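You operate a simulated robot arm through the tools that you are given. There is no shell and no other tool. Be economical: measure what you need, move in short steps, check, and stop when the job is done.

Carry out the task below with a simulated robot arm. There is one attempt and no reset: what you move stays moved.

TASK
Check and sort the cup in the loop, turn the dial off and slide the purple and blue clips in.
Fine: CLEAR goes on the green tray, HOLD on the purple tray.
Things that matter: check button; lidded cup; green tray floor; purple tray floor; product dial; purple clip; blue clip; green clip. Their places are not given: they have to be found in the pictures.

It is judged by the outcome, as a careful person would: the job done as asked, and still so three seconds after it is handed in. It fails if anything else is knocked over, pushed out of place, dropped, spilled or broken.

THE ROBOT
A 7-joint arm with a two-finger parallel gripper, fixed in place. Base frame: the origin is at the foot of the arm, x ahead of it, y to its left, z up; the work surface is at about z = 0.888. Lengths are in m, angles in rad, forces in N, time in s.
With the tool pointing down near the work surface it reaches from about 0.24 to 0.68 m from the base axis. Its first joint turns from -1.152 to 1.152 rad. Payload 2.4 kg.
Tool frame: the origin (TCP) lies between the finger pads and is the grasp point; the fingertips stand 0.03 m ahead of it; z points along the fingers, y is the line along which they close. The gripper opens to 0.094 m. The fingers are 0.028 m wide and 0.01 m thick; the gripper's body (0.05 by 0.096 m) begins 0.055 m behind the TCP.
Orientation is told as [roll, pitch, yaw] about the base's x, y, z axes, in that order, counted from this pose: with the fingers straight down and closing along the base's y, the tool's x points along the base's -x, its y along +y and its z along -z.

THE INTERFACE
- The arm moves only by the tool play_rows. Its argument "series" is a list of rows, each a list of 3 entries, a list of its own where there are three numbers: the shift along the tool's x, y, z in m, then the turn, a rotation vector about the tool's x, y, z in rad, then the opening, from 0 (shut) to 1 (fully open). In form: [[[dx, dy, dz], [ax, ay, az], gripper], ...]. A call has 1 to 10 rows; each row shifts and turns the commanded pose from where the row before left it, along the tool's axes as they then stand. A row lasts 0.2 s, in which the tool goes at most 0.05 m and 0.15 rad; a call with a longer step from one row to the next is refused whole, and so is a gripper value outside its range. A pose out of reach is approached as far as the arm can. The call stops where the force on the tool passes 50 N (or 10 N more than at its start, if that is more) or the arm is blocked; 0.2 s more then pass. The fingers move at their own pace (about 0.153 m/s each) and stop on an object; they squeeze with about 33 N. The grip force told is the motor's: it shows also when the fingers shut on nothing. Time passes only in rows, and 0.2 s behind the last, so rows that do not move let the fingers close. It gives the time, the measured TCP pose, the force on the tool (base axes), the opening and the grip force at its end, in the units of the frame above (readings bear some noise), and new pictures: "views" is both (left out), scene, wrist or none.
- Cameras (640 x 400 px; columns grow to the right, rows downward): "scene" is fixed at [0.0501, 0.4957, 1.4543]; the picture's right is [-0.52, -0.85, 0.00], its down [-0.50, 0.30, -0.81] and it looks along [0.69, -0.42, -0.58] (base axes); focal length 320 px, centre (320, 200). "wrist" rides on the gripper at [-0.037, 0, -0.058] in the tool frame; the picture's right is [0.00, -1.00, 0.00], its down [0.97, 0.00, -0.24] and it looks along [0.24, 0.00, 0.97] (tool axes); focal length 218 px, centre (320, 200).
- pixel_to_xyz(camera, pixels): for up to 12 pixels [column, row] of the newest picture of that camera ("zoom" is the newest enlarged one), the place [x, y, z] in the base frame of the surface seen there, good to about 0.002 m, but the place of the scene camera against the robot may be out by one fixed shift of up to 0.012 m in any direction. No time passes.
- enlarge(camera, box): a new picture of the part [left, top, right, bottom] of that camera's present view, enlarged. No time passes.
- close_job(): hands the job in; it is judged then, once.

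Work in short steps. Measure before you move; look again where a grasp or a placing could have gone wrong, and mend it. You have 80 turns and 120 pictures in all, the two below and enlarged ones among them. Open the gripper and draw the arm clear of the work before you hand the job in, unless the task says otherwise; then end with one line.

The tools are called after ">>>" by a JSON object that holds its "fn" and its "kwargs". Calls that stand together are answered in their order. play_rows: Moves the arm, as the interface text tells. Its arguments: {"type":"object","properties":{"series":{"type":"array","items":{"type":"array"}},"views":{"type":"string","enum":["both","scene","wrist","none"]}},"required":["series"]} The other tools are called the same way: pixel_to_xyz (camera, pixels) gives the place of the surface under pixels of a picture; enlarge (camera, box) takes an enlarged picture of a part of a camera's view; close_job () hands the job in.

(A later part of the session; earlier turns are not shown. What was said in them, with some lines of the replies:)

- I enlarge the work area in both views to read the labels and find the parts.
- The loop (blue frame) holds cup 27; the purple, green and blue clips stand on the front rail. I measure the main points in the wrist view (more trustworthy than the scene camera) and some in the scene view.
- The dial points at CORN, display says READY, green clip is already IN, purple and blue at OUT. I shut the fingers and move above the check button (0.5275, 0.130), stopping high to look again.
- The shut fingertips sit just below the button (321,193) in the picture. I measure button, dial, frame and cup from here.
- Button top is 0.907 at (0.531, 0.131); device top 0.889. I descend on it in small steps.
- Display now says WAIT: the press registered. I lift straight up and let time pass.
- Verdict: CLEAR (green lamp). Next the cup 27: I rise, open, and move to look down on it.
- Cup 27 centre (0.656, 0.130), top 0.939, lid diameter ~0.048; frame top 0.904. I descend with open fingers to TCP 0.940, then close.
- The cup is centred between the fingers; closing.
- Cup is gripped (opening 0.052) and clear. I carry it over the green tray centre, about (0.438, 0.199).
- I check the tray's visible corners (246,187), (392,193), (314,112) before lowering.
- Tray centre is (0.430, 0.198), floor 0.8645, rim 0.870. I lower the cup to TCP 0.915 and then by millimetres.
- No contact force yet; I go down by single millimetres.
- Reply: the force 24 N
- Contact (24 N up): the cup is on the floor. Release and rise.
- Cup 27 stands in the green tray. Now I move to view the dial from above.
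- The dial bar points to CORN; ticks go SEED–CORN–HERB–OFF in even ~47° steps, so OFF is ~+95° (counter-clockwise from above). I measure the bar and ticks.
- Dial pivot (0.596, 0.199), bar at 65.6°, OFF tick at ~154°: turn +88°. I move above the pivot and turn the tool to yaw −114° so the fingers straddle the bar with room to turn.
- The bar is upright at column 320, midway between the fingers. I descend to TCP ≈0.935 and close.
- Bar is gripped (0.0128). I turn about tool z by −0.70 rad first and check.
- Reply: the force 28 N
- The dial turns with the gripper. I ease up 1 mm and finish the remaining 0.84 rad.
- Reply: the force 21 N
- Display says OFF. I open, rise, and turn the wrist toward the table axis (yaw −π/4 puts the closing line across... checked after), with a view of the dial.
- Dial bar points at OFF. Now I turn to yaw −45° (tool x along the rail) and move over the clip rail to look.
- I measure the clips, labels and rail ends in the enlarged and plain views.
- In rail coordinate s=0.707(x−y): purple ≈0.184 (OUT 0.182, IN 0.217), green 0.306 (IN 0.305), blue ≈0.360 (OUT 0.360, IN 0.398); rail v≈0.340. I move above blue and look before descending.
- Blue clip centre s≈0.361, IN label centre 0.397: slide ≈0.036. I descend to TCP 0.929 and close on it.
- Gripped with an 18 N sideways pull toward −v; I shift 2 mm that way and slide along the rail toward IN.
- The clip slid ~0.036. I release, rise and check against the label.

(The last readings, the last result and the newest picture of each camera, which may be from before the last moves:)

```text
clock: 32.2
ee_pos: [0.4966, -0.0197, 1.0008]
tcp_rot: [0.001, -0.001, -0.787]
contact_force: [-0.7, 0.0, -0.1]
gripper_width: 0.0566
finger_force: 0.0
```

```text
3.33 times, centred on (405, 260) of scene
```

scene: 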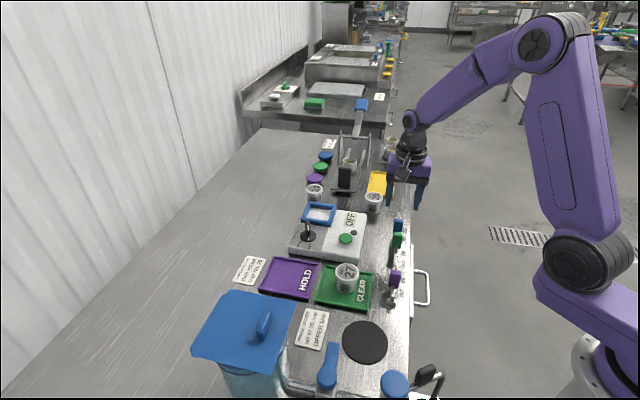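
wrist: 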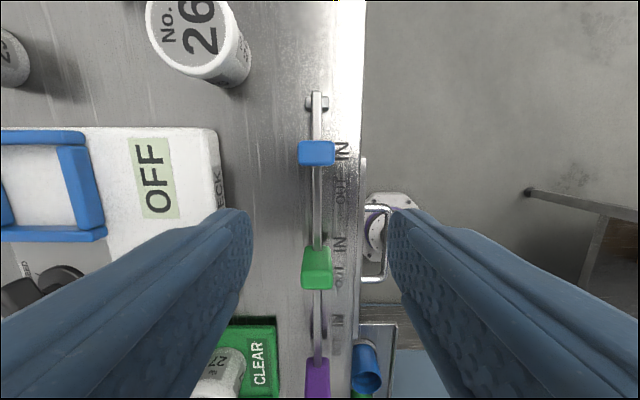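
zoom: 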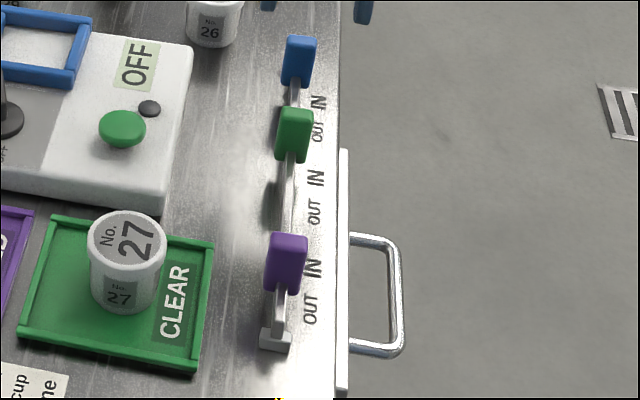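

>>> {"fn": "pixel_to_xyz", "kwargs": {"camera": "wrist", "pixels": [[317, 143], [317, 152], [317, 162], [341, 150], [317, 247], [317, 275], [340, 244], [336, 321]]}}

>>> {"fn": "pixel_to_xyz", "kwargs": {"camera": "zoom", "pixels": [[299, 45], [299, 70], [295, 120], [295, 145], [288, 245], [285, 275], [318, 103], [316, 178], [313, 270], [311, 310], [314, 212], [318, 132]]}}

```text
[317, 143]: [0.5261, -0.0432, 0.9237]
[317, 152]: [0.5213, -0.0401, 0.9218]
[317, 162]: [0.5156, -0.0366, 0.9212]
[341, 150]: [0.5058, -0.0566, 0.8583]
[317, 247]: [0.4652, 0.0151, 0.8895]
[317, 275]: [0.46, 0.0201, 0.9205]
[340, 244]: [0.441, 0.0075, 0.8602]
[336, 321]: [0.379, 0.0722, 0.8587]
```

```text
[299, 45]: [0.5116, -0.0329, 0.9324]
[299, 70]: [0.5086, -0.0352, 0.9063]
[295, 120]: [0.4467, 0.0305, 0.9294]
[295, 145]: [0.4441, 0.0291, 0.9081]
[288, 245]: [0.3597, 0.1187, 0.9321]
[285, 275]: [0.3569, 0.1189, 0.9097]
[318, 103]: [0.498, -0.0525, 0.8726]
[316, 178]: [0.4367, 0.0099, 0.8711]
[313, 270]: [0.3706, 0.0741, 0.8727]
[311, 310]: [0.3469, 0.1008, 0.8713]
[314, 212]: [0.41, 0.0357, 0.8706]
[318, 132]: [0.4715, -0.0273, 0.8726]
```

Blue now sits at s≈0.397, exactly beside its IN (0.397). Next I move over the purple clip (s≈0.182).

>>> {"fn": "play_rows", "kwargs": {"series": [[[0.045, 0, 0], [0, 0, 0], 0.6], [[0.045, 0, 0], [0, 0, 0], 0.6], [[0.045, 0, 0], [0, 0, 0], 0.6], [[0.045, 0.0015, 0], [0, 0, 0], 0.6], [[0, 0, 0], [0, 0, 0], 0.6]], "views": "wrist"}}

```text
clock: 33.4
ee_pos: [0.3725, 0.1098, 1.001]
tcp_rot: [-0.001, 0.0, -0.788]
contact_force: [-0.2, -0.6, 0.6]
gripper_width: 0.0564
finger_force: 0.1
```

wrist: 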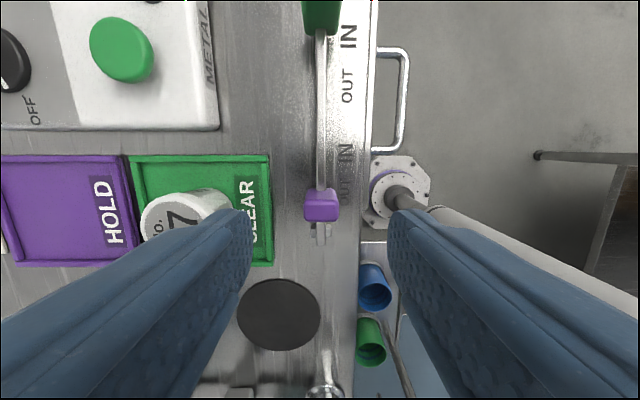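

>>> {"fn": "pixel_to_xyz", "kwargs": {"camera": "wrist", "pixels": [[321, 203], [321, 217], [305, 208], [338, 208], [345, 154], [345, 188], [321, 192]]}}

```text
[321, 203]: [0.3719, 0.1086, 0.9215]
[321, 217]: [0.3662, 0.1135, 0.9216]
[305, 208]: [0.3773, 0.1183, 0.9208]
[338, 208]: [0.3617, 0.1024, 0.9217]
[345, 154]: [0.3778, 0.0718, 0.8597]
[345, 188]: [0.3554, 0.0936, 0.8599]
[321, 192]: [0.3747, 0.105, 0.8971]
```

Purple centre s≈0.183, v≈0.339; IN at 0.2165: slide 0.034. Descend and grip.

>>> {"fn": "play_rows", "kwargs": {"series": [[[0.002, -0.0022, 0.04], [0, 0, 0], 0.6], [[0, 0, 0.03], [0, 0, 0], 0.6], [[0, 0, 0], [0, 0, 0], 0.3], [[0, 0, 0], [0, 0, 0], 0.1], [[0, 0, 0], [0, 0, 0], 0.1], [[0, 0, 0], [0, 0, 0], 0.1]], "views": "wrist"}}

```text
clock: 34.8
ee_pos: [0.3704, 0.1098, 0.9306]
tcp_rot: [0.002, -0.001, -0.784]
contact_force: [7.7, 7.8, -19.6]
gripper_width: 0.0237
finger_force: 45.3
```

wrist: 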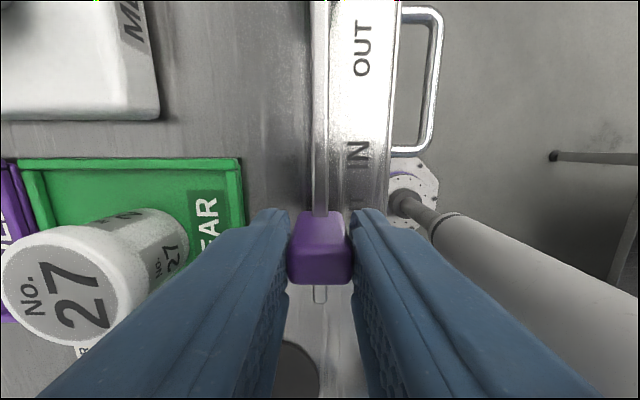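

Gripped, forces small. Slide 0.034 toward IN.

>>> {"fn": "play_rows", "kwargs": {"series": [[[0, 0.001, 0], [0, 0, 0], 0.1], [[-0.009, 0, 0], [0, 0, 0], 0.1], [[-0.009, 0, 0], [0, 0, 0], 0.1], [[-0.008, 0, 0], [0, 0, 0], 0.1], [[-0.009, 0, 0], [0, 0, 0], 0.1], [[0, 0, 0], [0, 0, 0], 0.1]], "views": "none"}}

>>> {"fn": "play_rows", "kwargs": {"series": [[[0, 0, 0], [0, 0, 0], 0.4], [[0, 0, 0], [0, 0, 0], 0.6], [[0, 0, -0.03], [0, 0, 0], 0.6], [[0.03, 0, -0.04], [0, 0, 0], 0.6], [[0, 0, 0], [0, 0, 0], 0.6]], "views": "both"}}

>>> {"fn": "enlarge", "kwargs": {"camera": "scene", "box": [365, 200, 445, 320]}}

```text
clock: 36.2
ee_pos: [0.3948, 0.0868, 0.9306]
tcp_rot: [0.0, -0.001, -0.785]
contact_force: [13.9, 14.5, -36.8]
gripper_width: 0.0239
finger_force: 45.3
```

```text
clock: 37.4
ee_pos: [0.3723, 0.1071, 1.0007]
tcp_rot: [0.0, 0.002, -0.785]
contact_force: [-0.2, 0.0, 0.5]
gripper_width: 0.0566
finger_force: 0.0
```

scene: 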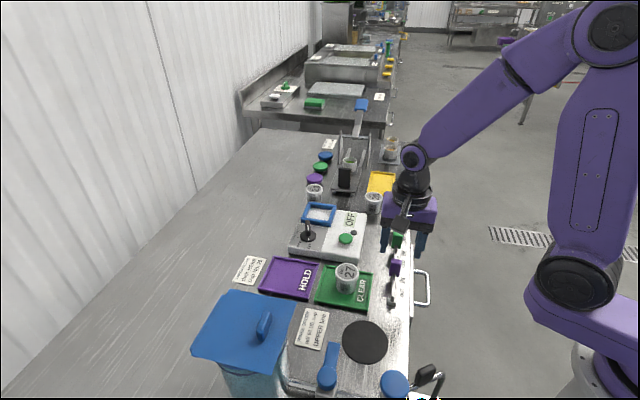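
wrist: 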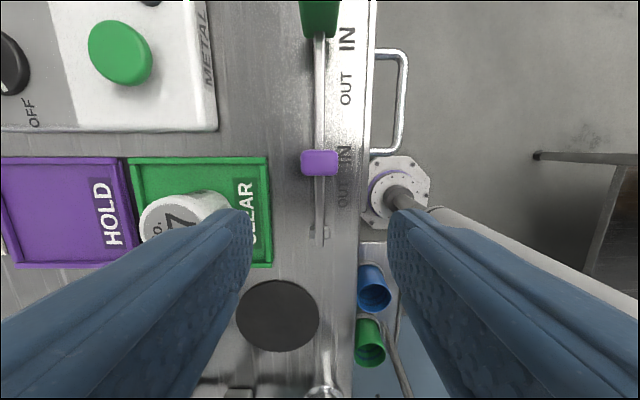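

```text
3.33 times, centred on (405, 260) of scene
```

zoom: 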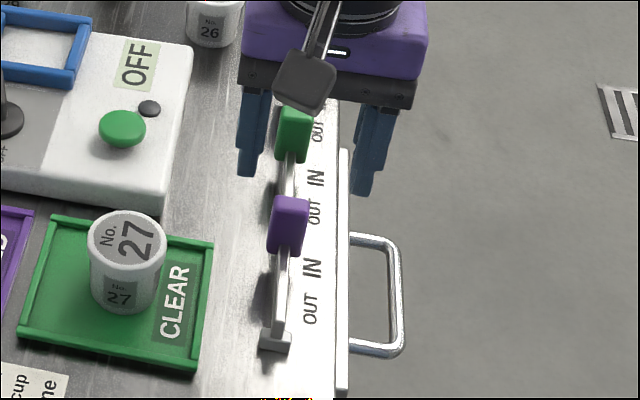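

>>> {"fn": "pixel_to_xyz", "kwargs": {"camera": "wrist", "pixels": [[320, 152], [320, 162], [320, 172], [345, 156], [345, 190]]}}

>>> {"fn": "play_rows", "kwargs": {"series": [[[0, 0, -0.045], [0, 0, 0], 1], [[0, 0, -0.045], [0, 0, 0], 1], [[0.03, 0, -0.04], [0, 0, 0], 1], [[0, 0, 0], [0, 0, 0], 1]], "views": "both"}}

>>> {"fn": "enlarge", "kwargs": {"camera": "scene", "box": [270, 180, 430, 320]}}

```text
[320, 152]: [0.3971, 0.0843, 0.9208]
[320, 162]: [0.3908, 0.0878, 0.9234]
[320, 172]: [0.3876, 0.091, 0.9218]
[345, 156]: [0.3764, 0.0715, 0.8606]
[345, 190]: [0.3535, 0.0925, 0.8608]
```

```text
clock: 38.4
ee_pos: [0.3531, 0.1277, 1.1309]
tcp_rot: [0.0, 0.0, -0.785]
contact_force: [-0.5, -0.3, 0.0]
gripper_width: 0.0942
finger_force: 0.1
```

scene: 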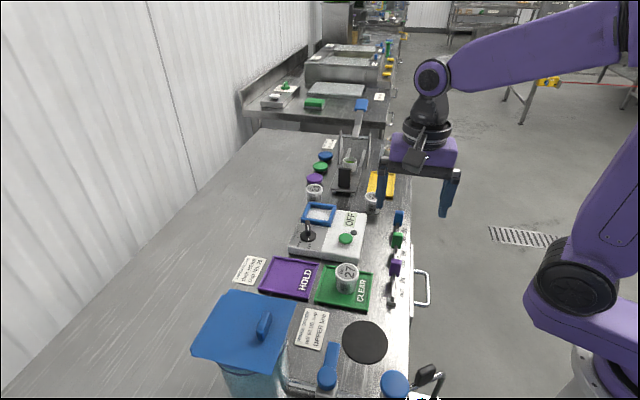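
wrist: 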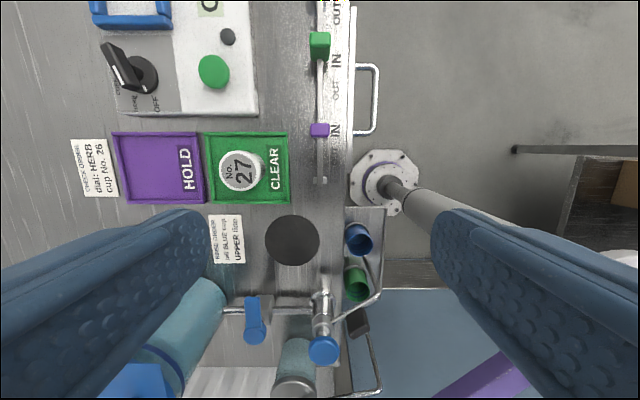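

```text
2.86 times, centred on (350, 250) of scene
```

zoom: 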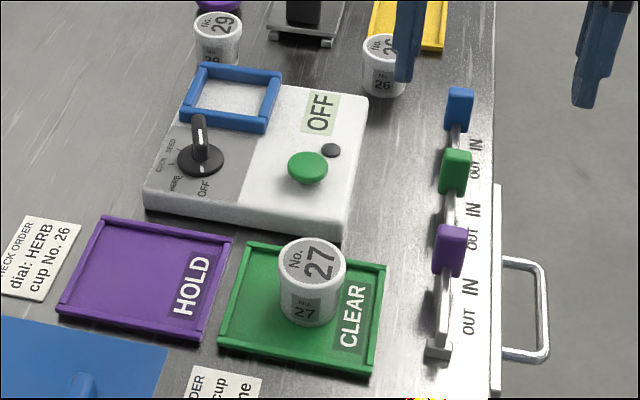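

Purple sits at s≈0.2155, beside its IN (0.2156), blue is beside its IN, and green was not moved. The dial and display read OFF, cup 27 is upright in the green tray, and the arm is clear with the gripper open, so I hand the job in.

>>> {"fn": "close_job", "kwargs": {}}

```text
The job is handed in.
```

I checked cup 27, the cup in the loop. The result was CLEAR, so it now stands on the green tray. The dial is off, and the purple and blue clips are slid in. I ran the check with the dial as I found it, at CORN. The bench note asking for HERB names cup 26, so I didn't apply it here.
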